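You operate a simulated robot arm through the tools that you are given. There is no shell and no other tool. Be economical: measure what you need, move in short steps, check, and stop when the job is done.

You are at the controls of a simulated two-armed robot. One attempt, no reset.

JOB
Pick up the grey wheel chock from the top of the low bench with one hand, pass it to the other hand and put it on the top shelf of the green rack.

The check looks at the end state, three seconds after you hand in, the way a careful person would. Anything else that was tipped, shoved, dropped, spilled or broken makes it a failure.

ROBOT AND FRAMES
Two 7-joint arms with two-finger grippers on one trunk, on a base that drives. Base frame: it is fixed to the floor where the robot stands at the start and does not move with it; the origin is under the middle of the robot, x ahead of it, y to its left, z up; the surface under the hand at the start is at about z = 500. Units: mm, rad, N and s.
The left shoulder is at the start at [99, 216, 1091], the right one opposite. With the tool pointing down near the work surface each hand reaches from about 100 to 780 mm from the robot's upright axis, wherever it stands, measured 20 degrees to its own side. Places, roughly: top shelf of the green rack [3100, 0, 1400]. Payload 3.18 kg a hand.
The TCP of each hand is the grasp point between the finger pads, 30 mm short of the fingertips. In the tool frame z runs along the fingers and y along their closing line. The gripper opens to 144 mm. The gripper's body begins 103 mm behind the TCP.
Orientation is that of the tool frame in the base frame, as a unit quaternion [w, x, y, z]. With the fingers straight down and closing along the base's y, the tool's x points along the base's -x, its y along +y and its z along -z.

CONTROLS
- The arms move only by the tool arm_command. It takes "left_rows", "right_rows" or both (then of equal length, played together; a hand with none holds still); each is a list of rows, each a list of 7 numbers: the finger opening in mm, from 0 to 144, then the shift along the base's x, y, z in mm, then the turn, a rotation vector about the base's x, y, z in rad. In form: [[jaw, tx, ty, tz, ax, ay, az], ...]. A call has 1 to 12 rows; each row shifts and turns the commanded pose from where the row before left it. Rows are played at 5 a second. More than 50 mm and 0.15 rad between two rows, or a gripper value outside its range, and nothing of the call is played. A pose out of reach is approached as far as the arm can. The call stops where the force on the tool passes 40 N (or 10 N more than at its start, if that is more) or the arm is blocked; 0.2 s more then pass. Each finger halts on what it meets, pressing with about 36 N; the grip force reading is that of the motor and also rises with nothing between the fingers. The clock runs only during rows and for 0.2 s after the last one: add rows that do not move to give the fingers time. The reply holds the time, the measured pose of the TCP, the force on the tool along the base axes, the opening and the grip force, in the units named above and with some noise, with the torque about the TCP (base axes, N m) and any sound that the robot's microphone picked up.
- Cameras (640 x 400 px; columns grow to the right, rows downward): "scene" is now at [174.9, -45.6, 1249.2]; the picture's right is [-0.60, -0.80, 0.00], its down [-0.66, 0.50, -0.56] and it looks along [0.45, -0.34, -0.83] (base axes); focal length 282 px, centre (320, 200). "left" rides on the left gripper at [76, -16, -143] in its tool frame; the picture's right is [0.21, 0.98, 0.00], its down [-0.84, 0.18, -0.51] and it looks along [-0.50, 0.11, 0.86] (tool axes); focal length 218 px, centre (320, 200). "right" rides on the right gripper at [76, 16, -143] in its tool frame; the picture's right is [-0.21, 0.98, 0.00], its down [-0.84, -0.18, -0.51] and it looks along [-0.50, -0.11, 0.86] (tool axes); focal length 218 px, centre (320, 200). There is no depth. A picture from a camera that has moved, and an enlarged one, comes with that camera's place and axes in the base frame and with its lens.
- snapshot(camera): a new picture of that camera. It takes no simulated time.
- move_column(by): slides the trunk up (or, below 0, down) by that many mm; the arms and the scene camera ride with it, the base frame stays. It gives what a move gives, with no picture.
- roll_base(legs): drives the robot by 1 to 6 legs, each [ahead, left, turn to the left] in mm, mm and rad, along the robot's own axes; the way and the turn of a leg run together, so that a leg with both is an arc; at most 1500 mm and 3.142 rad a leg. The arms and the cameras ride along, it lands a little off, and it stops where it bumps. It gives what a move gives.
- turn_head(pan, tilt): turns the head with the scene camera to pan (to the left, within 1.396 rad either way) and tilt (down, from -0.506 to 1.204), counted from straight ahead of the robot. It gives what a move gives.
- inspect(camera, box): a new picture of the part [left, top, right, bottom] of that camera's present view, enlarged. It takes no simulated time.
- hand_in(): hands the job in; it is judged then, once.

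Go step by step. Nothing tells you exact positions but the pictures and the camera data: compare them with the known pose of the tool, close in by small moves and look again before you grip or let go. The budget is 120 turns and 88 pictures, counting those below and the enlarged ones. Unless the task says otherwise, let go and move clear before handing in, and close with one line.

The tools are called after "Request:" as a command line: name --argument value ..., lists and objects as JSON in quotes. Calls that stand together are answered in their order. arm_command: Moves the arms, as the interface text tells. Its arguments: {"type":"object","properties":{"left_rows":{"type":"array","items":{"type":"array","items":{"type":"number"}}},"right_rows":{"type":"array","items":{"type":"array","items":{"type":"number"}}}},"required":[]} The other tools are called the same way: move_column (by) slides the trunk up or down; roll_base (legs) drives the base; turn_head (pan, tilt) turns the head that bears the scene camera; snapshot (camera) takes a picture; inspect (camera, box) takes an enlarged picture of a part of a camera's view; hand_in () hands the job in.

At the start:

```text
t: 0.0
left_position: [565.7, -87.7, 766.5]
left_ee_rot: [0.0, 0.0, 1.0, 0.0]
left_contact_force: [-0.4, 1.2, 0.8]
left_wrist_torque: [0.03, 0.01, 0.01]
left_gripper_width: 144.0
left_finger_force: 0.1
right_position: [408.9, -435.1, 708.3]
right_ee_rot: [0.001, 0.0, 1.0, 0.0]
right_contact_force: [-0.3, 0.3, 0.4]
right_wrist_torque: [-0.05, 0.0, 0.0]
right_gripper_width: 144.0
right_finger_force: 0.1
trunk travel left (down, up): [-175.0, 194.0]
robot x, y, heading: [1.5, -1.0, -0.004]
head pan, tilt: [-0.648, 0.977]
```

scene: 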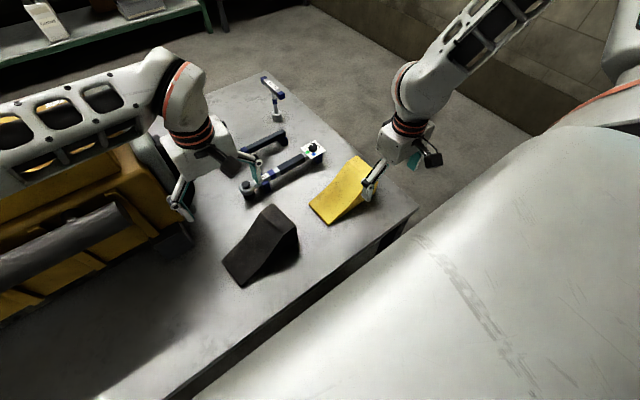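
right: 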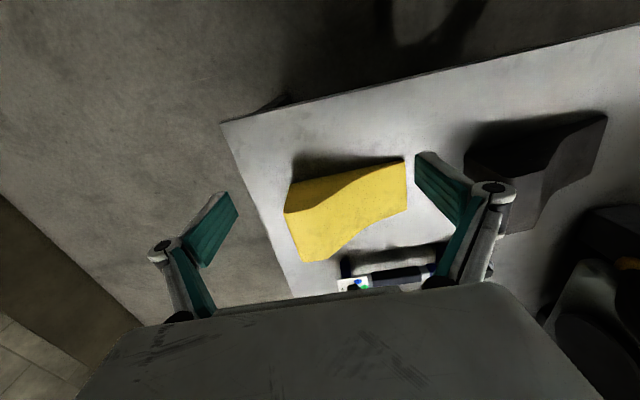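
left: 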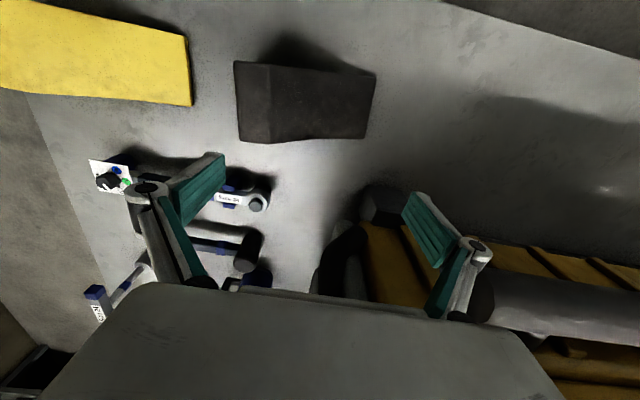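

The dark grey chock lies on the bench near (535, -118), almost under the left hand, with a yellow one to its right. I'll look closer to get its shape and orientation.

Request:
inspect --camera "left" --box '[200, 30, 420, 168]'

Request:
inspect --camera "scene" --box '[180, 180, 340, 300]'

```text
2.90 times, centred on (310, 99) of left
camera zoom: at [488.8, -102.8, 908.8], right [-0.21, 0.98, 0.0], down [0.84, 0.18, 0.51], along [0.5, 0.11, -0.86], focal length 633 px, centre (349, 493)
```

zoom: 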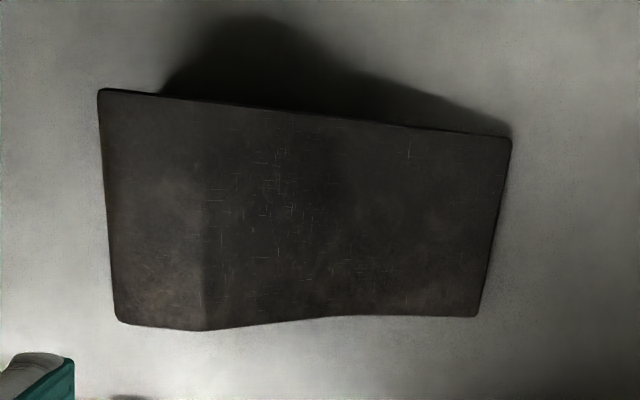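

```text
3.33 times, centred on (260, 240) of scene
camera zoom: at [174.9, -45.6, 1249.2], right [-0.6, -0.8, 0.0], down [-0.66, 0.5, -0.56], along [0.45, -0.34, -0.83], focal length 941 px, centre (520, 67)
```

zoom: 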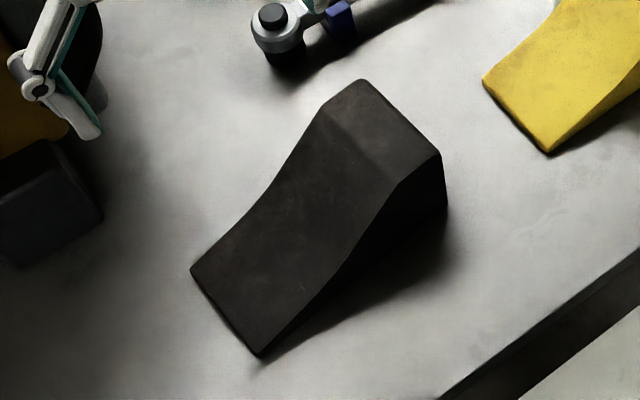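

The chock is about 200 × 98 × 92 mm: tall end along (502,-210)–(599,-198), thin end at y≈0. My plan is for the left hand to grip it from above near y≈-110 and the right hand to take the tall end from the right. First I'll look at the way to the rack.

Request:
turn_head --pan 0.0 --tilt 0.25

Request:
snapshot --camera "scene"

Request:
turn_head --pan -0.9 --tilt 0.6

Request:
snapshot --camera "scene"

Request:
turn_head --pan 0.9 --tilt 0.6

Request:
snapshot --camera "scene"

```text
t: 1.1
left_position: [564.6, -87.6, 766.4]
left_ee_rot: [0.001, 0.0, 1.0, 0.0]
left_contact_force: [1.0, 0.7, 0.6]
left_wrist_torque: [0.01, -0.03, 0.06]
left_gripper_width: 143.9
left_finger_force: 0.0
right_position: [408.3, -435.7, 708.9]
right_ee_rot: [-0.001, 0.0, 1.0, 0.0]
right_contact_force: [0.1, -1.0, 0.1]
right_wrist_torque: [0.0, 0.0, -0.01]
right_gripper_width: 143.7
right_finger_force: 0.1
trunk travel left (down, up): [-175.0, 194.0]
robot x, y, heading: [-0.5, -3.1, 0.003]
head pan, tilt: [0.0, 0.25]
```

```text
82 pictures are left
camera scene: at [211.6, -2.8, 1311.7], right [0.0, -1.0, 0.0], down [-0.25, 0.0, -0.97], along [0.97, 0.0, -0.25], focal length 282 px, centre (320, 200)
```

scene: 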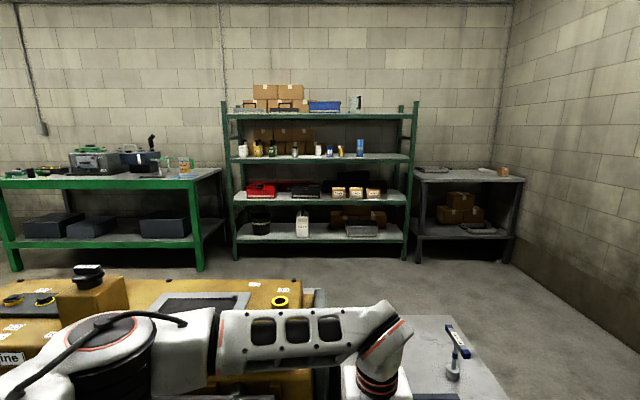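

```text
t: 2.3
left_position: [565.2, -86.7, 766.5]
left_ee_rot: [0.0, 0.0, 1.0, -0.001]
left_contact_force: [-0.2, -0.5, 0.0]
left_wrist_torque: [0.02, 0.0, 0.01]
left_gripper_width: 143.8
left_finger_force: 0.1
right_position: [409.9, -435.4, 709.2]
right_ee_rot: [0.001, 0.0, 1.0, 0.0]
right_contact_force: [-0.8, 0.5, 0.1]
right_wrist_torque: [-0.01, 0.0, 0.0]
right_gripper_width: 143.8
right_finger_force: 0.1
trunk travel left (down, up): [-175.0, 194.0]
robot x, y, heading: [-1.5, 3.6, -0.001]
head pan, tilt: [-0.901, 0.6]
```

```text
81 pictures are left
camera scene: at [173.2, -71.9, 1279.6], right [-0.78, -0.62, 0.0], down [-0.35, 0.44, -0.83], along [0.51, -0.65, -0.56], focal length 282 px, centre (320, 200)
```

scene: 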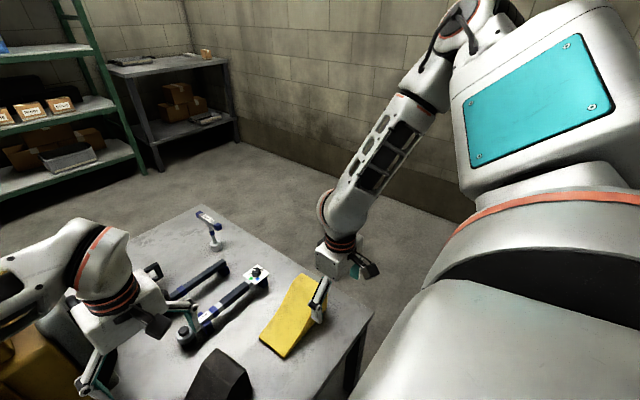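

```text
t: 4.1
left_position: [564.9, -86.2, 767.0]
left_ee_rot: [0.0, 0.0, 1.0, -0.001]
left_contact_force: [-0.8, 0.5, 0.0]
left_wrist_torque: [-0.01, 0.01, 0.0]
left_gripper_width: 144.1
left_finger_force: 0.1
right_position: [409.3, -434.0, 709.4]
right_ee_rot: [0.0, 0.0, 1.0, 0.0]
right_contact_force: [-0.5, 0.0, -0.5]
right_wrist_torque: [0.01, -0.03, 0.0]
right_gripper_width: 144.1
right_finger_force: 0.0
trunk travel left (down, up): [-175.0, 194.0]
robot x, y, heading: [0.7, 0.7, -0.002]
head pan, tilt: [0.901, 0.6]
```

```text
80 pictures are left
camera scene: at [173.2, 66.5, 1279.6], right [0.78, -0.62, 0.0], down [-0.35, -0.44, -0.83], along [0.51, 0.65, -0.56], focal length 282 px, centre (320, 200)
```

scene: 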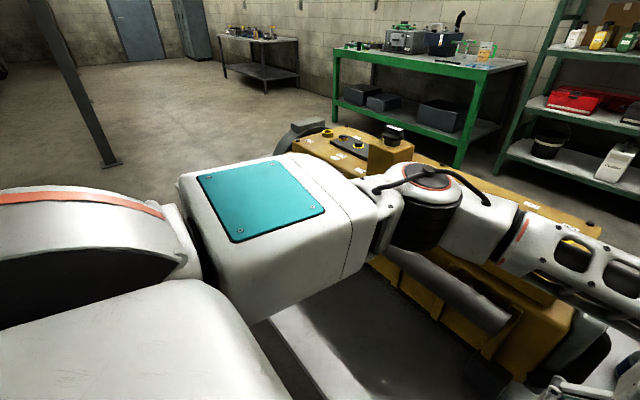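

The rack's top shelf looks free on its right part (y about -450 to -800), and there is an aisle to the right of the bench. I'll turn the left hand so it closes across the chock's width, staying above it.

Request:
arm_command --left_rows '[[144, -2.5, -1.3, 0, 0, 0, -0.1466], [144, -2.5, -1.3, 0, 0, 0, -0.1466], [144, -2.5, -1.3, 0, 0, 0, -0.1466], [144, -2.5, -1.3, 0, 0, 0, -0.1466], [144, -2.5, -1.3, 0, 0, 0, -0.1466], [144, -2.5, -1.3, 0, 0, 0, -0.1466], [144, -2.5, -1.3, 0, 0, 0, -0.1466], [144, -2.5, -1.3, 0, 0, 0, -0.1466], [144, -2.5, -1.3, 0, 0, 0, -0.1466], [144, -2.5, -1.3, 0, 0, 0, -0.1466], [144, 0, 0, 0, 0, 0, 0]]'

Request:
snapshot --camera "left"

Request:
turn_head --pan -0.5 --tilt 0.85

Request:
snapshot --camera "scene"

```text
t: 6.5
left_position: [549.2, -96.1, 765.3]
left_ee_rot: [-0.001, 0.402, 0.916, 0.001]
left_contact_force: [0.7, 0.1, 0.9]
left_wrist_torque: [0.0, 0.0, 0.0]
left_gripper_width: 143.9
left_finger_force: 0.1
left hand out of reach, approached as far as the arm can: row 6, 7, 8, 9, 10
right_position: [409.7, -434.0, 708.6]
right_ee_rot: [0.0, 0.0, 1.0, 0.0]
right_contact_force: [-0.5, -0.3, -0.1]
right_wrist_torque: [0.0, 0.0, -0.02]
right_gripper_width: 143.8
right_finger_force: 0.0
trunk travel left (down, up): [-175.0, 194.0]
robot x, y, heading: [2.3, -1.0, -0.003]
head pan, tilt: [0.901, 0.6]
```

```text
79 pictures are left
camera left: at [485.7, -49.0, 908.5], right [0.58, 0.81, 0.0], down [0.7, -0.5, 0.51], along [0.41, -0.29, -0.86], focal length 218 px, centre (320, 200)
```

left: 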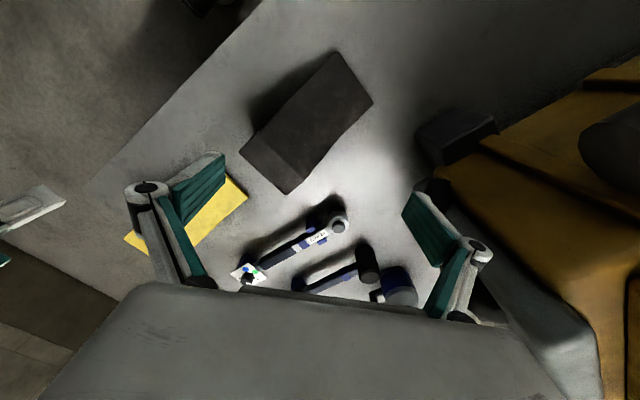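

```text
t: 8.0
left_position: [548.4, -94.5, 767.7]
left_ee_rot: [0.0, 0.403, 0.915, 0.0]
left_contact_force: [-0.5, 0.7, 0.4]
left_wrist_torque: [-0.01, 0.0, 0.01]
left_gripper_width: 143.9
left_finger_force: 0.2
right_position: [410.1, -434.8, 708.7]
right_ee_rot: [0.0, 0.0, 1.0, 0.0]
right_contact_force: [0.1, 0.0, -0.6]
right_wrist_torque: [0.03, 0.0, 0.02]
right_gripper_width: 144.0
right_finger_force: 0.1
trunk travel left (down, up): [-175.0, 194.0]
robot x, y, heading: [1.1, -0.3, 0.001]
head pan, tilt: [-0.499, 0.85]
```

```text
78 pictures are left
camera scene: at [186.9, -40.1, 1258.7], right [-0.48, -0.88, 0.0], down [-0.66, 0.36, -0.66], along [0.58, -0.32, -0.75], focal length 282 px, centre (320, 200)
```

scene: 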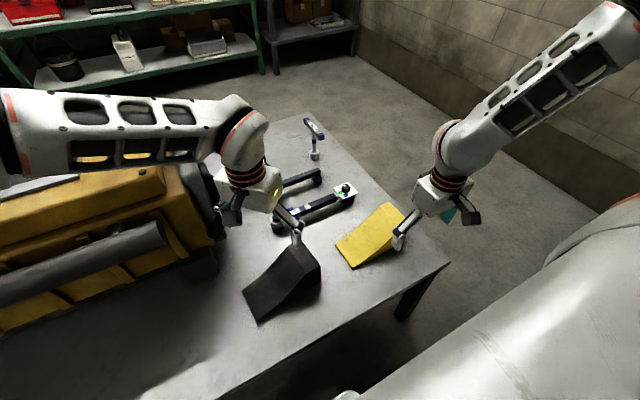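

The left wrist stops at about -47° in that direction. I'll turn it the other way (+96°) instead, which leaves the tall end on the camera side and lets me bring it round to face the robot later.

Request:
arm_command --left_rows '[[144, 0, 0, 0, 0, 0, 0.15], [144, 0, 0, 0, 0, 0, 0.15], [144, 0, 0, 0, 0, 0, 0.15], [144, 0, 0, 0, 0, 0, 0.15], [144, 0, 0, 0, 0, 0, 0.15], [144, 0, 0, 0, 0, 0, 0.15], [144, 0, 0, 0, 0, 0, 0.15], [144, 0, 0, 0, 0, 0, 0.15], [144, 0, 0, 0, 0, 0, 0.15], [144, 0, 0, 0, 0, 0, 0.15], [144, 0, 0, 0, 0, 0, 0]]'

```text
t: 10.4
left_position: [548.9, -95.1, 765.8]
left_ee_rot: [-0.001, -0.329, 0.944, 0.001]
left_contact_force: [-0.2, -0.3, 0.0]
left_wrist_torque: [0.0, 0.03, 0.0]
left_gripper_width: 143.9
left_finger_force: 0.0
right_position: [410.8, -434.7, 708.6]
right_ee_rot: [0.001, 0.0, 1.0, -0.001]
right_contact_force: [0.2, 1.2, 0.1]
right_wrist_torque: [0.01, -0.01, 0.01]
right_gripper_width: 144.1
right_finger_force: 0.0
trunk travel left (down, up): [-175.0, 194.0]
robot x, y, heading: [-3.0, -4.0, -0.003]
head pan, tilt: [-0.499, 0.85]
```

That works; the left hand is now at +0.67 rad. I'll continue to +1.675.

Request:
arm_command --left_rows '[[144, -1.5, -0.7, 0, 0, 0, 0.1436], [144, -1.5, -0.7, 0, 0, 0, 0.1436], [144, -1.5, -0.7, 0, 0, 0, 0.1436], [144, -1.5, -0.7, 0, 0, 0, 0.1436], [144, -1.5, -0.7, 0, 0, 0, 0.1436], [144, -1.5, -0.7, 0, 0, 0, 0.1436], [144, 0, 0, 0, 0, 0, 0.1436], [144, 0, 0, 0, 0, 0, 0]]'

Request:
snapshot --camera "left"

Request:
snapshot --camera "scene"

```text
t: 12.2
left_position: [539.8, -99.0, 766.4]
left_ee_rot: [0.0, 0.744, -0.669, 0.0]
left_contact_force: [0.2, -0.6, 1.1]
left_wrist_torque: [-0.04, 0.02, -0.03]
left_gripper_width: 143.8
left_finger_force: 0.1
right_position: [410.3, -436.1, 707.3]
right_ee_rot: [0.0, 0.001, 1.0, 0.0]
right_contact_force: [0.0, 0.8, -0.6]
right_wrist_torque: [0.06, 0.0, 0.0]
right_gripper_width: 144.0
right_finger_force: 0.0
trunk travel left (down, up): [-175.0, 194.0]
robot x, y, heading: [3.9, 1.3, -0.004]
head pan, tilt: [-0.499, 0.85]
```

```text
77 pictures are left
camera left: at [564.8, -173.3, 908.9], right [-0.95, -0.31, 0.0], down [-0.27, 0.82, 0.51], along [-0.16, 0.48, -0.86], focal length 218 px, centre (320, 200)
```

left: 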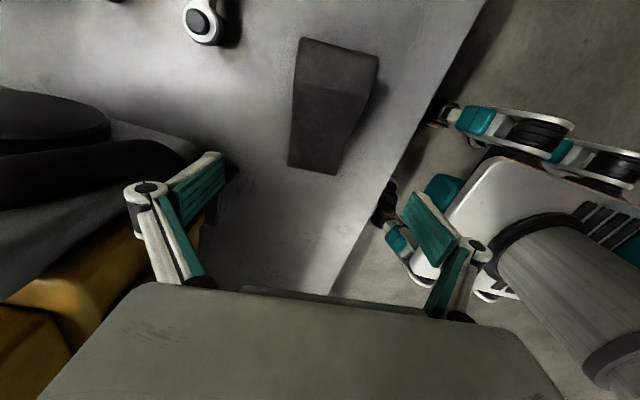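

```text
76 pictures are left
camera scene: at [186.9, -40.1, 1258.7], right [-0.48, -0.88, 0.0], down [-0.66, 0.36, -0.66], along [0.58, -0.32, -0.75], focal length 282 px, centre (320, 200)
```

scene: 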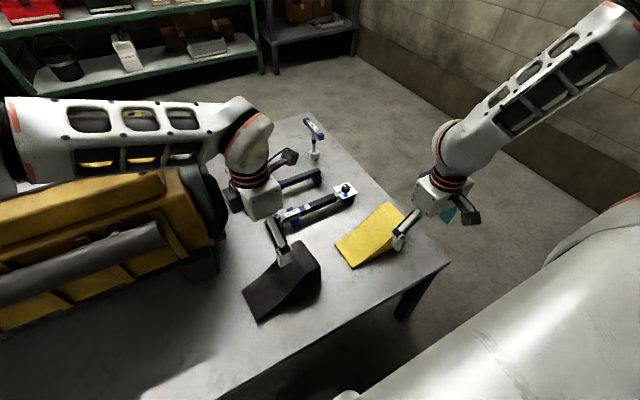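

The left hand is now aligned with the chock and centred over it. I'll go down partway and check that the elbow clears the engine.

Request:
arm_command --left_rows '[[144, -0.5, 0, -30, 0, 0, 0], [144, -0.5, 0, -30, 0, 0, 0], [144, -0.5, 0, -30, 0, 0, 0], [144, 0, 0, -25, 0, 0, 0], [144, 0, 0, 0, 0, 0, 0]]'

Request:
turn_head --pan 0.4 --tilt 0.8

Request:
snapshot --camera "scene"

Request:
snapshot --camera "left"

```text
t: 13.4
left_position: [538.9, -99.0, 651.2]
left_ee_rot: [0.0, 0.743, -0.669, 0.0]
left_contact_force: [-0.5, -0.4, -0.1]
left_wrist_torque: [0.02, 0.0, 0.0]
left_gripper_width: 143.8
left_finger_force: 0.1
right_position: [409.8, -434.3, 708.8]
right_ee_rot: [0.0, 0.001, 1.0, -0.001]
right_contact_force: [-0.1, -0.8, 0.2]
right_wrist_torque: [0.0, 0.0, -0.04]
right_gripper_width: 144.0
right_finger_force: 0.1
trunk travel left (down, up): [-175.0, 194.0]
robot x, y, heading: [0.2, -1.1, 0.0]
head pan, tilt: [-0.499, 0.85]
```

```text
t: 14.6
left_position: [537.9, -99.6, 651.4]
left_ee_rot: [0.0, 0.743, -0.67, 0.0]
left_contact_force: [-0.8, 1.0, 0.5]
left_wrist_torque: [-0.02, 0.03, 0.0]
left_gripper_width: 144.3
left_finger_force: 0.1
right_position: [409.9, -435.7, 708.5]
right_ee_rot: [0.0, 0.0, 1.0, -0.001]
right_contact_force: [0.7, -0.2, -0.4]
right_wrist_torque: [-0.01, 0.05, -0.02]
right_gripper_width: 144.1
right_finger_force: 0.1
trunk travel left (down, up): [-175.0, 194.0]
robot x, y, heading: [0.0, -0.9, 0.0]
head pan, tilt: [0.4, 0.799]
```

```text
75 pictures are left
camera scene: at [192.6, 28.6, 1262.7], right [0.39, -0.92, 0.0], down [-0.66, -0.28, -0.7], along [0.64, 0.27, -0.72], focal length 282 px, centre (320, 200)
```

scene: 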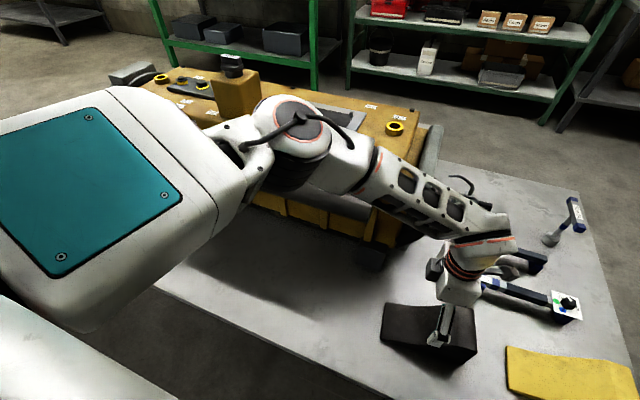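

```text
74 pictures are left
camera left: at [563.7, -172.9, 793.7], right [-0.95, -0.31, 0.0], down [-0.27, 0.82, 0.51], along [-0.16, 0.48, -0.86], focal length 218 px, centre (320, 200)
```

left: 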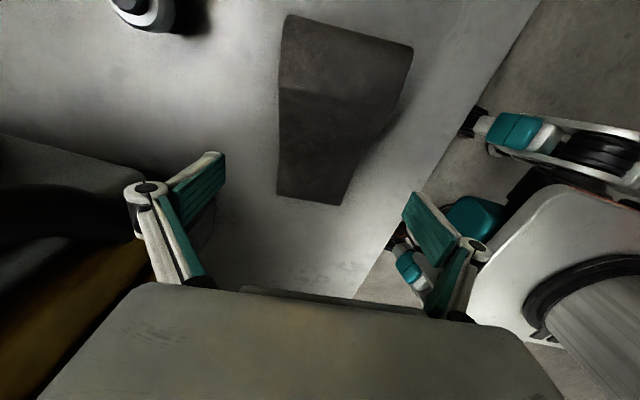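

The elbow sits close over the engine, so I won't go down from here. I'll raise the hand a little and shift the robot back and right, so the left arm works clear of the engine.

Request:
arm_command --left_rows '[[144, 0, 0, 40, 0, 0, 0], [144, 0, 0, 40, 0, 0, 0], [144, 0, 0, 0, 0, 0, 0]]'

Request:
roll_base --legs '[[-80, -150, 0]]'

```text
t: 15.4
left_position: [538.5, -99.1, 731.4]
left_ee_rot: [0.0, 0.743, -0.669, -0.002]
left_contact_force: [0.1, -0.8, -0.3]
left_wrist_torque: [0.01, -0.02, -0.01]
left_gripper_width: 144.0
left_finger_force: 0.1
right_position: [410.3, -435.4, 708.7]
right_ee_rot: [0.0, 0.0, 1.0, 0.0]
right_contact_force: [0.4, -0.1, -0.3]
right_wrist_torque: [0.0, 0.0, 0.03]
right_gripper_width: 143.8
right_finger_force: 0.2
trunk travel left (down, up): [-175.0, 194.0]
robot x, y, heading: [-1.9, 1.7, 0.001]
head pan, tilt: [0.4, 0.799]
```

```text
t: 17.4
left_position: [457.3, -250.9, 731.1]
left_ee_rot: [0.0, 0.743, -0.67, -0.001]
left_contact_force: [0.0, 0.2, -0.1]
left_wrist_torque: [0.01, 0.0, 0.02]
left_gripper_width: 143.9
left_finger_force: 0.1
right_position: [328.8, -584.8, 708.5]
right_ee_rot: [0.001, 0.001, 1.0, 0.0]
right_contact_force: [0.8, -0.5, 1.0]
right_wrist_torque: [0.02, -0.06, -0.01]
right_gripper_width: 144.2
right_finger_force: 0.1
trunk travel left (down, up): [-175.0, 194.0]
robot x, y, heading: [-80.4, -149.4, -0.007]
head pan, tilt: [0.4, 0.799]
```

Now I'll bring the left hand back over the chock at (538.5, -99).

Request:
arm_command --left_rows '[[144, 20.3, 38, 0, 0, 0, 0], [144, 20.3, 38, 0, 0, 0, 0], [144, 20.3, 38, 0, 0, 0, 0], [144, 20.3, 38, 0, 0, 0, 0], [144, 0, 0, 0, 0, 0, 0]]'

Request:
turn_head --pan 0.1 --tilt 0.85

Request:
snapshot --camera "scene"

Request:
snapshot --camera "left"

```text
t: 18.6
left_position: [538.1, -98.9, 732.0]
left_ee_rot: [0.0, 0.742, -0.67, -0.001]
left_contact_force: [0.0, -0.2, 0.2]
left_wrist_torque: [0.01, 0.02, 0.0]
left_gripper_width: 144.1
left_finger_force: 0.1
right_position: [328.2, -585.0, 707.7]
right_ee_rot: [0.0, 0.001, 1.0, 0.0]
right_contact_force: [-0.7, 0.8, -0.4]
right_wrist_torque: [-0.03, 0.0, 0.03]
right_gripper_width: 144.0
right_finger_force: 0.0
trunk travel left (down, up): [-175.0, 194.0]
robot x, y, heading: [-80.5, -151.0, 0.0]
head pan, tilt: [0.4, 0.799]
```

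```text
t: 19.4
left_position: [539.5, -97.9, 732.4]
left_ee_rot: [0.0, 0.743, -0.669, 0.0]
left_contact_force: [-0.2, -0.3, 0.0]
left_wrist_torque: [-0.01, -0.01, -0.04]
left_gripper_width: 143.9
left_finger_force: 0.1
right_position: [327.9, -585.1, 707.9]
right_ee_rot: [0.0, 0.0, 1.0, 0.0]
right_contact_force: [0.5, -0.7, -0.6]
right_wrist_torque: [-0.01, -0.01, -0.01]
right_gripper_width: 144.1
right_finger_force: 0.1
trunk travel left (down, up): [-175.0, 194.0]
robot x, y, heading: [-84.0, -150.3, 0.001]
head pan, tilt: [0.099, 0.85]
```

```text
73 pictures are left
camera scene: at [115.5, -144.9, 1258.7], right [0.1, -1.0, 0.0], down [-0.75, -0.07, -0.66], along [0.66, 0.06, -0.75], focal length 282 px, centre (320, 200)
```

scene: 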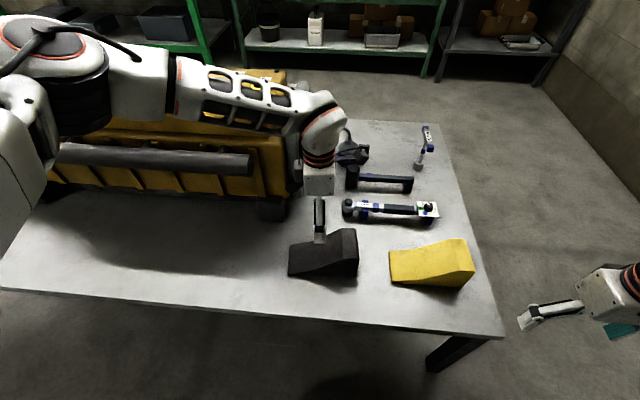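

```text
72 pictures are left
camera left: at [563.6, -172.6, 874.2], right [-0.95, -0.31, 0.0], down [-0.27, 0.82, 0.51], along [-0.16, 0.48, -0.86], focal length 218 px, centre (320, 200)
```

left: 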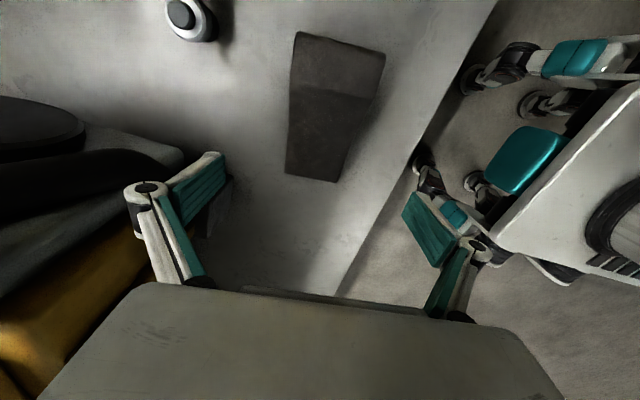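

The fingers straddle the chock and the bench is clear where they will land. I'll go down to z≈600 and check.

Request:
arm_command --left_rows '[[144, 0, 0, -35, 0, 0, 0], [144, 0, 0, -35, 0, 0, 0], [144, 0, 0, -35, 0, 0, 0], [144, 0, 0, -25, 0, 0, 0], [144, 0, 0, 0, 0, 0, 0]]'

Request:
snapshot --camera "scene"

Request:
snapshot --camera "left"

```text
t: 20.6
left_position: [539.6, -99.2, 600.6]
left_ee_rot: [0.0, 0.742, -0.67, 0.0]
left_contact_force: [-0.1, -0.2, -0.3]
left_wrist_torque: [0.01, 0.0, 0.0]
left_gripper_width: 143.8
left_finger_force: 0.1
right_position: [327.3, -585.5, 709.7]
right_ee_rot: [-0.001, 0.001, 1.0, 0.001]
right_contact_force: [-0.2, 1.3, 0.5]
right_wrist_torque: [-0.02, 0.0, -0.03]
right_gripper_width: 143.8
right_finger_force: 0.0
trunk travel left (down, up): [-175.0, 194.0]
robot x, y, heading: [-81.6, -152.3, -0.002]
head pan, tilt: [0.099, 0.85]
```

```text
71 pictures are left
camera scene: at [115.3, -144.9, 1258.8], right [0.1, -1.0, 0.0], down [-0.75, -0.07, -0.66], along [0.66, 0.06, -0.75], focal length 282 px, centre (320, 200)
```

scene: 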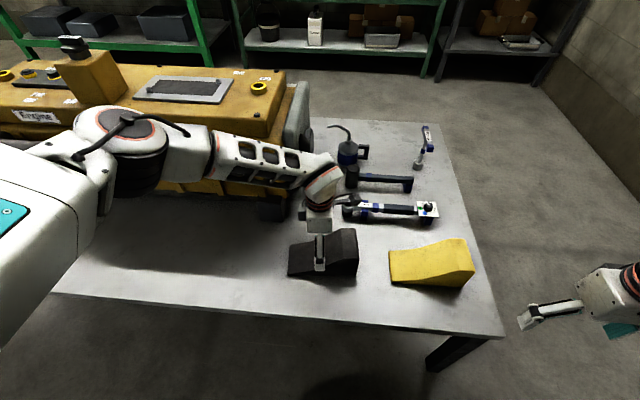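

```text
70 pictures are left
camera left: at [563.7, -173.5, 743.0], right [-0.95, -0.31, 0.0], down [-0.27, 0.82, 0.51], along [-0.16, 0.48, -0.86], focal length 218 px, centre (320, 200)
```

left: 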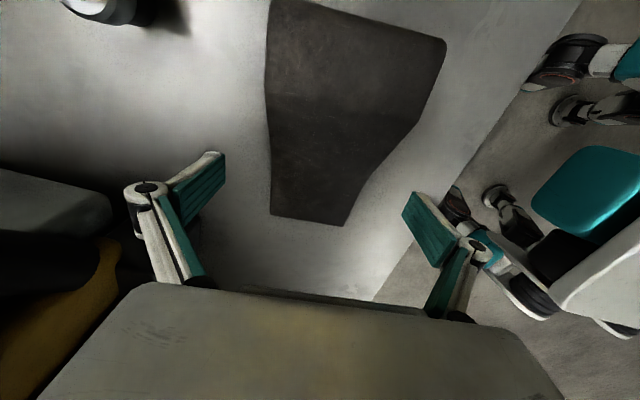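

Clearance looks good, so I'll go down to the grip height at z≈538 and then close.

Request:
arm_command --left_rows '[[144, 0, 0, -22, 0, 0, 0], [144, 0, 0, -22, 0, 0, 0], [144, 0, 0, -18, 0, 0, 0], [144, 0, 0, 0, 0, 0, 0]]'

Request:
snapshot --camera "left"

Request:
inspect --camera "scene" --box '[240, 160, 400, 300]'

```text
t: 21.6
left_position: [538.6, -99.9, 538.8]
left_ee_rot: [0.0, 0.743, -0.67, 0.0]
left_contact_force: [0.8, -0.6, -0.3]
left_wrist_torque: [-0.01, 0.01, 0.0]
left_gripper_width: 143.9
left_finger_force: 0.0
right_position: [327.8, -584.9, 708.2]
right_ee_rot: [0.0, 0.0, 1.0, 0.001]
right_contact_force: [0.2, 0.3, -0.1]
right_wrist_torque: [0.01, -0.02, 0.03]
right_gripper_width: 144.0
right_finger_force: 0.1
trunk travel left (down, up): [-175.0, 194.0]
robot x, y, heading: [-77.9, -149.8, -0.003]
head pan, tilt: [0.099, 0.85]
```

```text
69 pictures are left
camera left: at [563.4, -172.8, 680.7], right [-0.95, -0.31, 0.0], down [-0.27, 0.82, 0.51], along [-0.16, 0.48, -0.86], focal length 218 px, centre (320, 200)
```

left: 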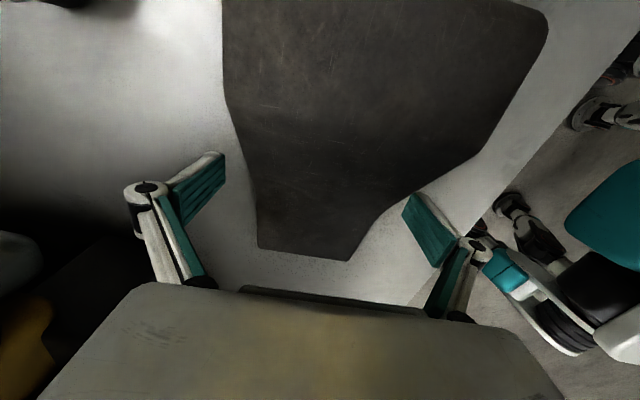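

```text
2.86 times, centred on (320, 230) of scene
camera zoom: at [115.3, -144.9, 1258.8], right [0.1, -1.0, 0.0], down [-0.75, -0.07, -0.66], along [0.66, 0.06, -0.75], focal length 807 px, centre (320, 114)
```

zoom: 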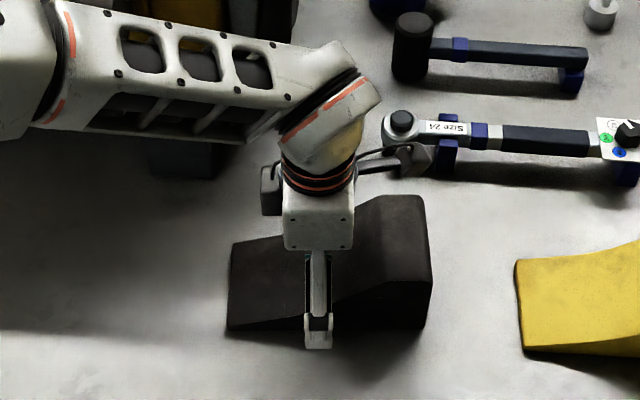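

The fingers flank the chock about 105 mm from its tall end, as planned. Closing now.

Request:
arm_command --left_rows '[[115, 0, 0, 0, 0, 0, 0], [90, 0, 0, 0, 0, 0, 0], [85, 0, 0, 0, 0, 0, 0], [85, 0, 0, 0, 0, 0, 0], [85, 0, 0, 0, 0, 0, 0]]'

```text
t: 22.8
left_position: [538.8, -99.8, 538.8]
left_ee_rot: [-0.001, 0.742, -0.67, 0.0]
left_contact_force: [-4.6, -0.2, 3.5]
left_wrist_torque: [0.09, 0.59, -0.15]
left_gripper_width: 99.6
left_finger_force: 36.0
right_position: [327.2, -585.1, 707.8]
right_ee_rot: [0.0, 0.001, 1.0, 0.0]
right_contact_force: [-0.5, 0.8, -0.1]
right_wrist_torque: [0.03, -0.02, 0.0]
right_gripper_width: 143.9
right_finger_force: 0.2
trunk travel left (down, up): [-175.0, 194.0]
robot x, y, heading: [-82.1, -150.5, -0.001]
head pan, tilt: [0.099, 0.85]
```

It's gripped at 99.6 mm with full force. I'll lift it slowly with the jaws commanded to 0 to keep the pressure on.

Request:
arm_command --left_rows '[[0, 0, 0, 5, 0, 0, 0], [0, 0, 0, 15, 0, 0, 0], [0, 0, 0, 30, 0, 0, 0], [0, 0, 0, 30, 0, 0, 0], [0, 0, 0, 0, 0, 0, 0]]'

Request:
inspect --camera "scene" --box '[240, 130, 400, 300]'

Request:
snapshot --camera "left"

```text
t: 24.0
left_position: [537.6, -98.8, 617.7]
left_ee_rot: [-0.001, 0.742, -0.67, -0.001]
left_contact_force: [0.2, -0.1, -4.7]
left_wrist_torque: [0.19, 0.03, 0.02]
left_gripper_width: 99.4
left_finger_force: 35.7
right_position: [329.0, -585.7, 707.6]
right_ee_rot: [0.0, 0.0, 1.0, -0.001]
right_contact_force: [0.3, -0.5, 0.2]
right_wrist_torque: [-0.01, 0.01, 0.0]
right_gripper_width: 143.9
right_finger_force: 0.0
trunk travel left (down, up): [-175.0, 194.0]
robot x, y, heading: [-79.4, -148.1, -0.003]
head pan, tilt: [0.099, 0.85]
```

```text
2.35 times, centred on (320, 215) of scene
camera zoom: at [116.3, -144.9, 1258.4], right [0.1, -1.0, 0.0], down [-0.75, -0.07, -0.66], along [0.66, 0.06, -0.75], focal length 664 px, centre (320, 165)
```

zoom: 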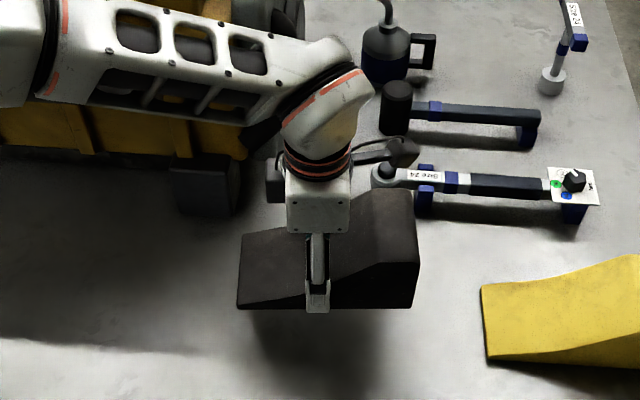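

```text
66 pictures are left
camera left: at [563.3, -172.2, 760.4], right [-0.95, -0.31, 0.0], down [-0.26, 0.82, 0.51], along [-0.16, 0.48, -0.86], focal length 218 px, centre (320, 200)
```

left: 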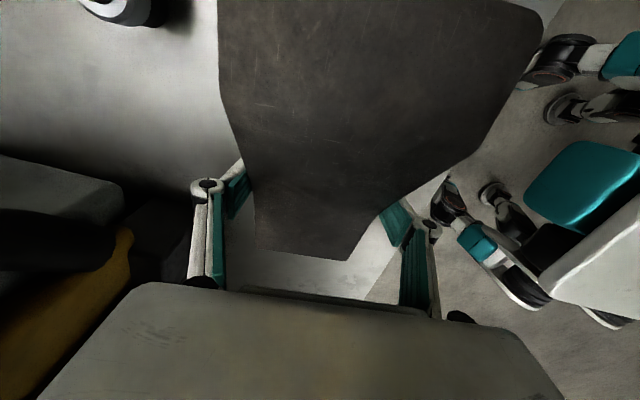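

It's lifted level and weighs about 5 N. Next I'll raise it and swing it so the tall end points back toward the right hand (left yaw about +40°).

Request:
arm_command --left_rows '[[0, 0, 0, 45, 0, 0, 0], [0, 0, 0, 45, 0, 0, 0], [0, 0, 0, 45, 0, 0, 0], [0, 0, 0, 45, 0, 0, 0], [0, 0, 0, 45, 0, 0, 0], [0, 0, 0, 0, 0, 0, 0]]'

Request:
arm_command --left_rows '[[0, -7, -4, 0, 0, 0, -0.122], [0, -7, -4, 0, 0, 0, -0.122], [0, -7, -4, 0, 0, 0, -0.122], [0, -7, -4, 0, 0, 0, -0.122], [0, -7, -4, 0, 0, 0, -0.122], [0, -7, -4, 0, 0, 0, -0.122], [0, -7, -4, 0, 0, 0, -0.122], [0, -7, -4, 0, 0, 0, -0.122], [0, 0, 0, 0, 0, 0, 0]]'

Request:
turn_head --pan -0.1 --tilt 0.75

Request:
snapshot --camera "scene"

```text
t: 25.4
left_position: [538.5, -99.3, 844.7]
left_ee_rot: [0.0, 0.743, -0.669, 0.0]
left_contact_force: [0.4, -0.1, -5.1]
left_wrist_torque: [0.19, 0.04, 0.02]
left_gripper_width: 99.2
left_finger_force: 35.9
right_position: [329.1, -585.6, 708.1]
right_ee_rot: [-0.001, 0.001, 1.0, 0.0]
right_contact_force: [-0.3, 0.2, -0.3]
right_wrist_torque: [0.02, 0.01, 0.0]
right_gripper_width: 143.9
right_finger_force: 0.0
trunk travel left (down, up): [-175.0, 194.0]
robot x, y, heading: [-79.0, -150.2, -0.001]
head pan, tilt: [0.099, 0.85]
```

```text
t: 27.4
left_position: [482.4, -129.5, 844.5]
left_ee_rot: [0.0, -0.341, 0.94, -0.001]
left_contact_force: [0.0, -0.8, -6.2]
left_wrist_torque: [0.1, -0.13, 0.01]
left_gripper_width: 99.6
left_finger_force: 36.1
right_position: [328.5, -585.7, 707.8]
right_ee_rot: [0.0, 0.001, 1.0, -0.001]
right_contact_force: [0.3, 0.3, 0.8]
right_wrist_torque: [0.02, 0.02, -0.02]
right_gripper_width: 144.2
right_finger_force: 0.1
trunk travel left (down, up): [-175.0, 194.0]
robot x, y, heading: [-76.4, -151.6, -0.002]
head pan, tilt: [0.099, 0.85]
```

```text
t: 28.1
left_position: [482.8, -130.5, 844.3]
left_ee_rot: [0.0, -0.342, 0.94, 0.0]
left_contact_force: [0.1, 0.2, -5.8]
left_wrist_torque: [0.1, -0.15, -0.02]
left_gripper_width: 99.3
left_finger_force: 35.9
right_position: [329.3, -585.6, 707.7]
right_ee_rot: [0.0, 0.001, 1.0, 0.0]
right_contact_force: [0.4, 0.8, -0.5]
right_wrist_torque: [0.02, 0.0, -0.02]
right_gripper_width: 143.8
right_finger_force: 0.0
trunk travel left (down, up): [-175.0, 194.0]
robot x, y, heading: [-79.4, -149.6, -0.0]
head pan, tilt: [-0.099, 0.75]
```

```text
65 pictures are left
camera scene: at [120.5, -160.9, 1266.6], right [-0.1, -0.99, 0.0], down [-0.68, 0.07, -0.73], along [0.73, -0.07, -0.68], focal length 282 px, centre (320, 200)
```

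scene: 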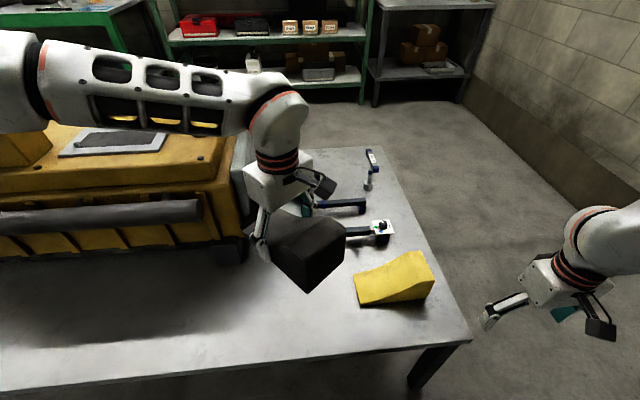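

The tall end now points back-right. I'll raise and pitch the right hand (30° below horizontal), then yaw it to +40°, still well away from the chock.

Request:
arm_command --right_rows '[[144, 8, 0, 33, 0, 0, 0], [144, 8, 0, 33, 0, -0.1496, 0], [144, 8, 0, 33, 0, -0.1496, 0], [144, 8, 0, 33, 0, -0.1496, 0], [144, 8, 0, 33, 0, -0.1496, 0], [144, 8, 0, 33, 0, -0.1496, 0], [144, 8, 0, 30, 0, -0.1496, 0], [144, 0, 0, 0, 0, -0.1496, 0], [144, 0, 0, 0, 0, 0, 0]]'

Request:
arm_command --right_rows '[[144, 0, 15, 0, 0, 0, 0.1396], [144, 0, 15, 0, 0, 0, 0.1396], [144, 0, 15, 0, 0, 0, 0.1396], [144, 0, 15, 0, 0, 0, 0.1396], [144, 0, 15, 0, 0, 0, 0.1396], [144, 0, 0, 0, 0, 0, 0]]'

Request:
turn_head --pan -0.5 --tilt 0.65

Request:
snapshot --camera "scene"

Request:
snapshot --camera "right"

```text
t: 30.1
left_position: [483.1, -129.7, 843.4]
left_ee_rot: [0.0, -0.342, 0.94, 0.0]
left_contact_force: [0.6, 0.8, -5.1]
left_wrist_torque: [0.12, -0.12, -0.02]
left_gripper_width: 99.4
left_finger_force: 36.3
right_position: [437.7, -627.6, 935.1]
right_ee_rot: [0.499, 0.0, 0.867, 0.002]
right_contact_force: [-0.7, 0.7, -0.2]
right_wrist_torque: [0.02, -0.01, -0.02]
right_gripper_width: 144.1
right_finger_force: 0.0
right hand out of reach, approached as far as the arm can: row 5, 6, 7, 8
trunk travel left (down, up): [-175.0, 194.0]
robot x, y, heading: [-83.2, -146.9, 0.0]
head pan, tilt: [-0.099, 0.75]
```

```text
t: 31.5
left_position: [482.9, -131.0, 843.4]
left_ee_rot: [0.0, -0.342, 0.94, 0.001]
left_contact_force: [-0.2, 0.4, -5.8]
left_wrist_torque: [0.12, -0.15, 0.0]
left_gripper_width: 99.8
left_finger_force: 36.1
right_position: [435.1, -553.2, 934.4]
right_ee_rot: [0.469, -0.296, 0.814, 0.172]
right_contact_force: [0.1, 0.2, -0.1]
right_wrist_torque: [0.0, 0.01, -0.02]
right_gripper_width: 143.9
right_finger_force: 0.1
trunk travel left (down, up): [-175.0, 194.0]
robot x, y, heading: [-81.1, -152.2, 0.002]
head pan, tilt: [-0.099, 0.75]
```

```text
t: 32.4
left_position: [482.8, -129.8, 845.2]
left_ee_rot: [0.0, -0.342, 0.94, 0.0]
left_contact_force: [-1.0, 0.1, -5.2]
left_wrist_torque: [0.12, -0.19, -0.03]
left_gripper_width: 99.8
left_finger_force: 36.3
right_position: [436.9, -551.4, 932.5]
right_ee_rot: [0.47, -0.295, 0.814, 0.171]
right_contact_force: [0.7, -0.8, -0.4]
right_wrist_torque: [0.01, 0.02, 0.03]
right_gripper_width: 144.1
right_finger_force: 0.1
trunk travel left (down, up): [-175.0, 194.0]
robot x, y, heading: [-82.8, -146.9, -0.002]
head pan, tilt: [-0.499, 0.649]
```

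```text
64 pictures are left
camera scene: at [114.2, -194.2, 1275.2], right [-0.48, -0.88, 0.0], down [-0.53, 0.29, -0.8], along [0.7, -0.38, -0.6], focal length 282 px, centre (320, 200)
```

scene: 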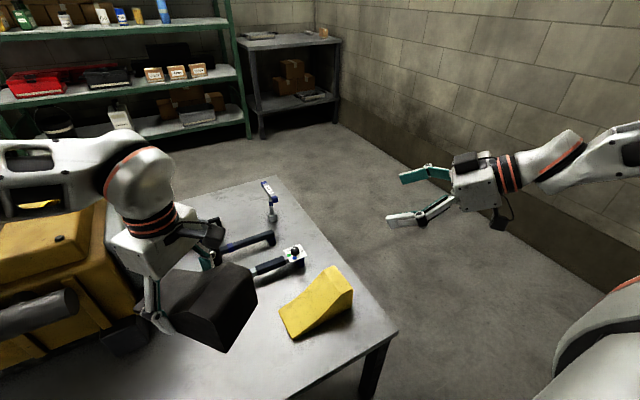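

```text
63 pictures are left
camera right: at [304.7, -644.0, 938.8], right [-0.55, 0.82, 0.18], down [0.1, -0.15, 0.98], along [0.83, 0.56, 0.0], focal length 218 px, centre (320, 200)
```

right: 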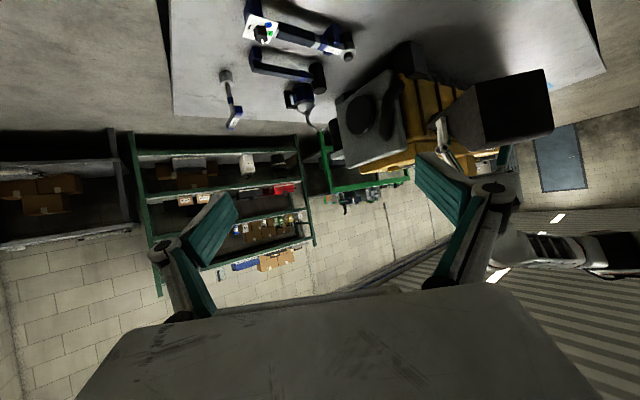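

The right hand has the wanted orientation, but it can't reach close to the body. I'll move the chock 100 mm further out with the left hand and bring the right hand behind its tall end, stopping short.

Request:
arm_command --left_rows '[[0, 25, 2.5, 0, 0, 0, 0], [0, 25, 2.5, 0, 0, 0, 0], [0, 25, 2.5, 0, 0, 0, 0], [0, 25, 2.5, 0, 0, 0, 0], [0, 0, 0, 0, 0, 0, 0]]'

Request:
arm_command --right_rows '[[144, 0, 40, 0, 0, 0, 0], [144, 0, 40, 0, 0, 0, 0], [144, 5, 40, -5, 0, 0, 0], [144, 5, 40, -5, 0, 0, 0], [144, 5, 40, -5, 0, 0, 0], [144, 5, 40, -5, 0, 0, 0], [144, 5, 45, -5, 0, 0, 0], [144, 0, 45, -5, 0, 0, 0], [144, 0, 0, 0, 0, 0, 0]]'

Request:
snapshot --camera "scene"

Request:
snapshot --camera "right"

```text
t: 33.6
left_position: [582.2, -121.1, 845.1]
left_ee_rot: [0.0, -0.341, 0.94, 0.001]
left_contact_force: [0.8, 0.3, -5.3]
left_wrist_torque: [0.13, -0.14, -0.02]
left_gripper_width: 99.4
left_finger_force: 35.5
right_position: [436.7, -552.5, 933.3]
right_ee_rot: [0.47, -0.295, 0.814, 0.172]
right_contact_force: [0.1, -0.6, 0.3]
right_wrist_torque: [0.03, 0.02, -0.03]
right_gripper_width: 144.1
right_finger_force: 0.0
trunk travel left (down, up): [-175.0, 194.0]
robot x, y, heading: [-80.9, -151.9, -0.002]
head pan, tilt: [-0.499, 0.649]
```

```text
t: 35.6
left_position: [582.9, -121.8, 844.7]
left_ee_rot: [0.001, -0.341, 0.94, 0.0]
left_contact_force: [-0.7, -0.9, -4.7]
left_wrist_torque: [0.13, -0.15, -0.03]
left_gripper_width: 99.8
left_finger_force: 35.9
right_position: [461.7, -222.8, 904.5]
right_ee_rot: [0.47, -0.295, 0.814, 0.172]
right_contact_force: [-0.4, -0.2, 0.6]
right_wrist_torque: [0.0, 0.01, 0.0]
right_gripper_width: 143.8
right_finger_force: 0.0
trunk travel left (down, up): [-175.0, 194.0]
robot x, y, heading: [-81.0, -150.6, -0.002]
head pan, tilt: [-0.499, 0.649]
```

```text
62 pictures are left
camera scene: at [113.6, -194.7, 1275.4], right [-0.48, -0.88, 0.0], down [-0.53, 0.29, -0.8], along [0.7, -0.38, -0.6], focal length 282 px, centre (320, 200)
```

scene: 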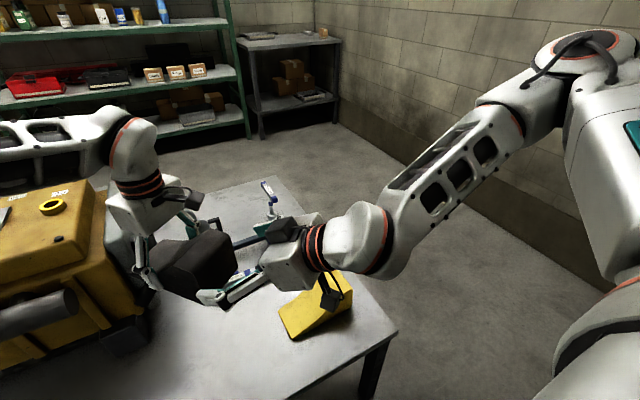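

```text
61 pictures are left
camera right: at [329.5, -313.4, 910.0], right [-0.55, 0.82, 0.18], down [0.1, -0.15, 0.98], along [0.83, 0.56, 0.0], focal length 218 px, centre (320, 200)
```

right: 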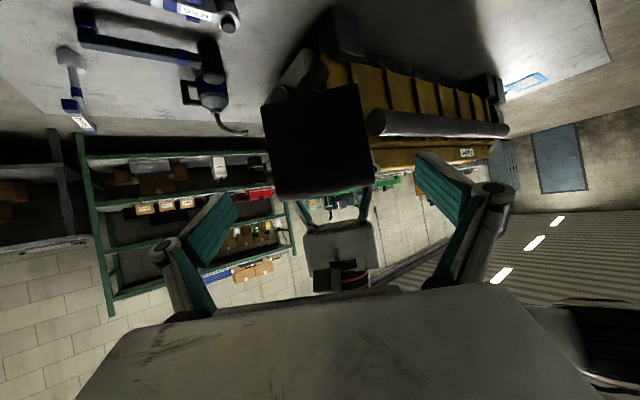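

The right hand is lined up behind the tall end within a millimetre or so. I'll advance along its finger direction in two parts.

Request:
arm_command --right_rows '[[144, 13.3, 11.1, -10, 0, 0, 0], [144, 13.3, 11.1, -10, 0, 0, 0], [144, 13.3, 11.1, -10, 0, 0, 0], [144, 0, 0, 0, 0, 0, 0]]'

Request:
snapshot --camera "right"

Request:
inspect --camera "scene" --box '[80, 160, 400, 360]'

Request:
snapshot --camera "left"

```text
t: 36.6
left_position: [581.6, -120.3, 844.9]
left_ee_rot: [0.001, -0.342, 0.94, 0.0]
left_contact_force: [0.0, 0.7, -5.1]
left_wrist_torque: [0.13, -0.16, 0.0]
left_gripper_width: 99.6
left_finger_force: 35.8
right_position: [501.7, -189.8, 874.5]
right_ee_rot: [0.469, -0.295, 0.815, 0.171]
right_contact_force: [-0.1, 0.5, -0.5]
right_wrist_torque: [-0.01, -0.02, -0.02]
right_gripper_width: 144.1
right_finger_force: 0.1
trunk travel left (down, up): [-175.0, 194.0]
robot x, y, heading: [-79.2, -153.8, -0.001]
head pan, tilt: [-0.499, 0.649]
```

```text
60 pictures are left
camera right: at [369.2, -280.6, 879.4], right [-0.55, 0.82, 0.18], down [0.1, -0.15, 0.98], along [0.83, 0.56, 0.0], focal length 218 px, centre (320, 200)
```

right: 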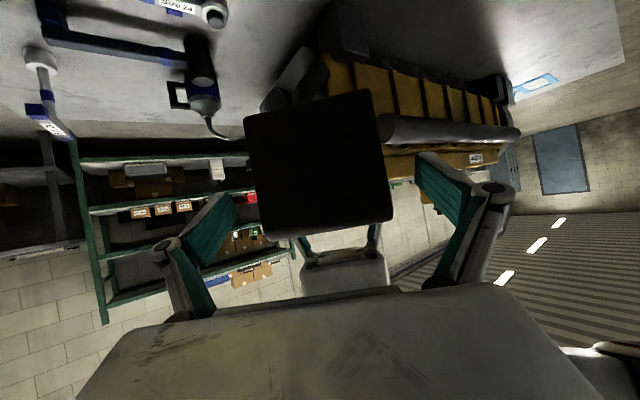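

```text
2.00 times, centred on (240, 260) of scene
camera zoom: at [113.9, -194.3, 1275.3], right [-0.48, -0.88, 0.0], down [-0.53, 0.29, -0.8], along [0.7, -0.38, -0.6], focal length 565 px, centre (480, 80)
```

zoom: 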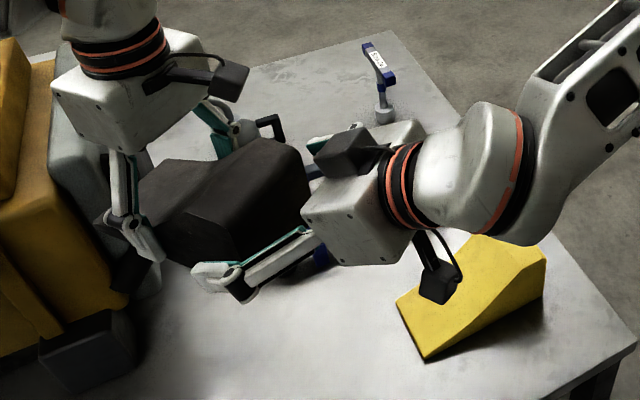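

```text
58 pictures are left
camera left: at [534.9, -182.2, 986.9], right [-0.79, 0.62, 0.0], down [0.53, 0.68, 0.51], along [0.31, 0.4, -0.86], focal length 218 px, centre (320, 200)
```

left: 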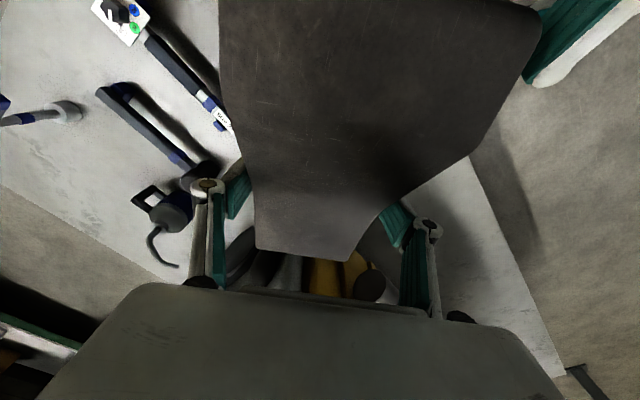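

The fingers straddle the tall end cleanly. I'll advance the remaining 47 mm.

Request:
arm_command --right_rows '[[144, 10.2, 8.9, -7.8, 0, 0, 0], [144, 10.2, 8.9, -7.8, 0, 0, 0], [144, 10.2, 8.9, -7.8, 0, 0, 0], [144, 0, 0, 0, 0, 0, 0]]'

Request:
snapshot --camera "left"

Request:
inspect --camera "scene" --box '[80, 160, 400, 360]'

```text
t: 37.6
left_position: [581.9, -121.3, 844.7]
left_ee_rot: [0.0, -0.342, 0.94, 0.0]
left_contact_force: [-0.1, 0.3, -4.8]
left_wrist_torque: [0.12, -0.11, -0.03]
left_gripper_width: 99.7
left_finger_force: 36.2
right_position: [531.1, -173.9, 857.5]
right_ee_rot: [0.47, -0.295, 0.814, 0.172]
right_contact_force: [-0.2, 0.3, -0.8]
right_wrist_torque: [0.01, 0.01, -0.01]
right_gripper_width: 144.0
right_finger_force: 0.0
right hand out of reach, approached as far as the arm can: row 3
trunk travel left (down, up): [-175.0, 194.0]
robot x, y, heading: [-80.8, -147.1, 0.004]
head pan, tilt: [-0.499, 0.649]
```

```text
57 pictures are left
camera left: at [535.1, -182.1, 986.6], right [-0.79, 0.62, 0.0], down [0.53, 0.68, 0.51], along [0.31, 0.4, -0.86], focal length 218 px, centre (320, 200)
```

left: 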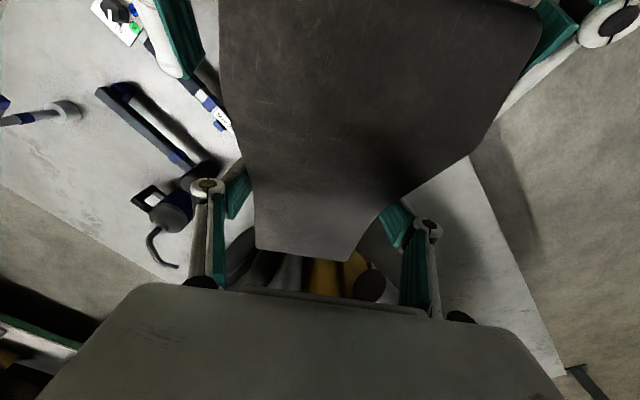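

```text
2.00 times, centred on (240, 260) of scene
camera zoom: at [114.2, -194.2, 1275.2], right [-0.48, -0.88, 0.0], down [-0.53, 0.29, -0.8], along [0.7, -0.38, -0.6], focal length 565 px, centre (480, 80)
```

zoom: 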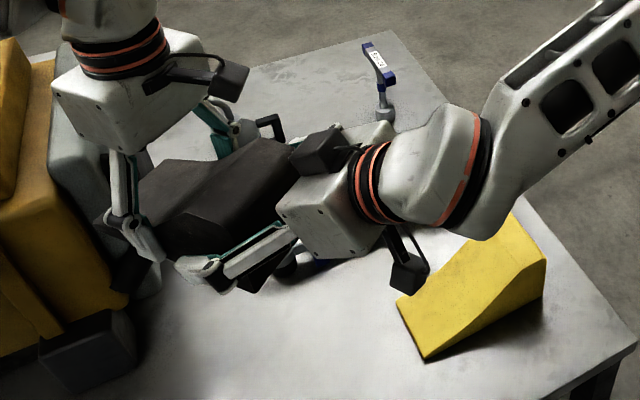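

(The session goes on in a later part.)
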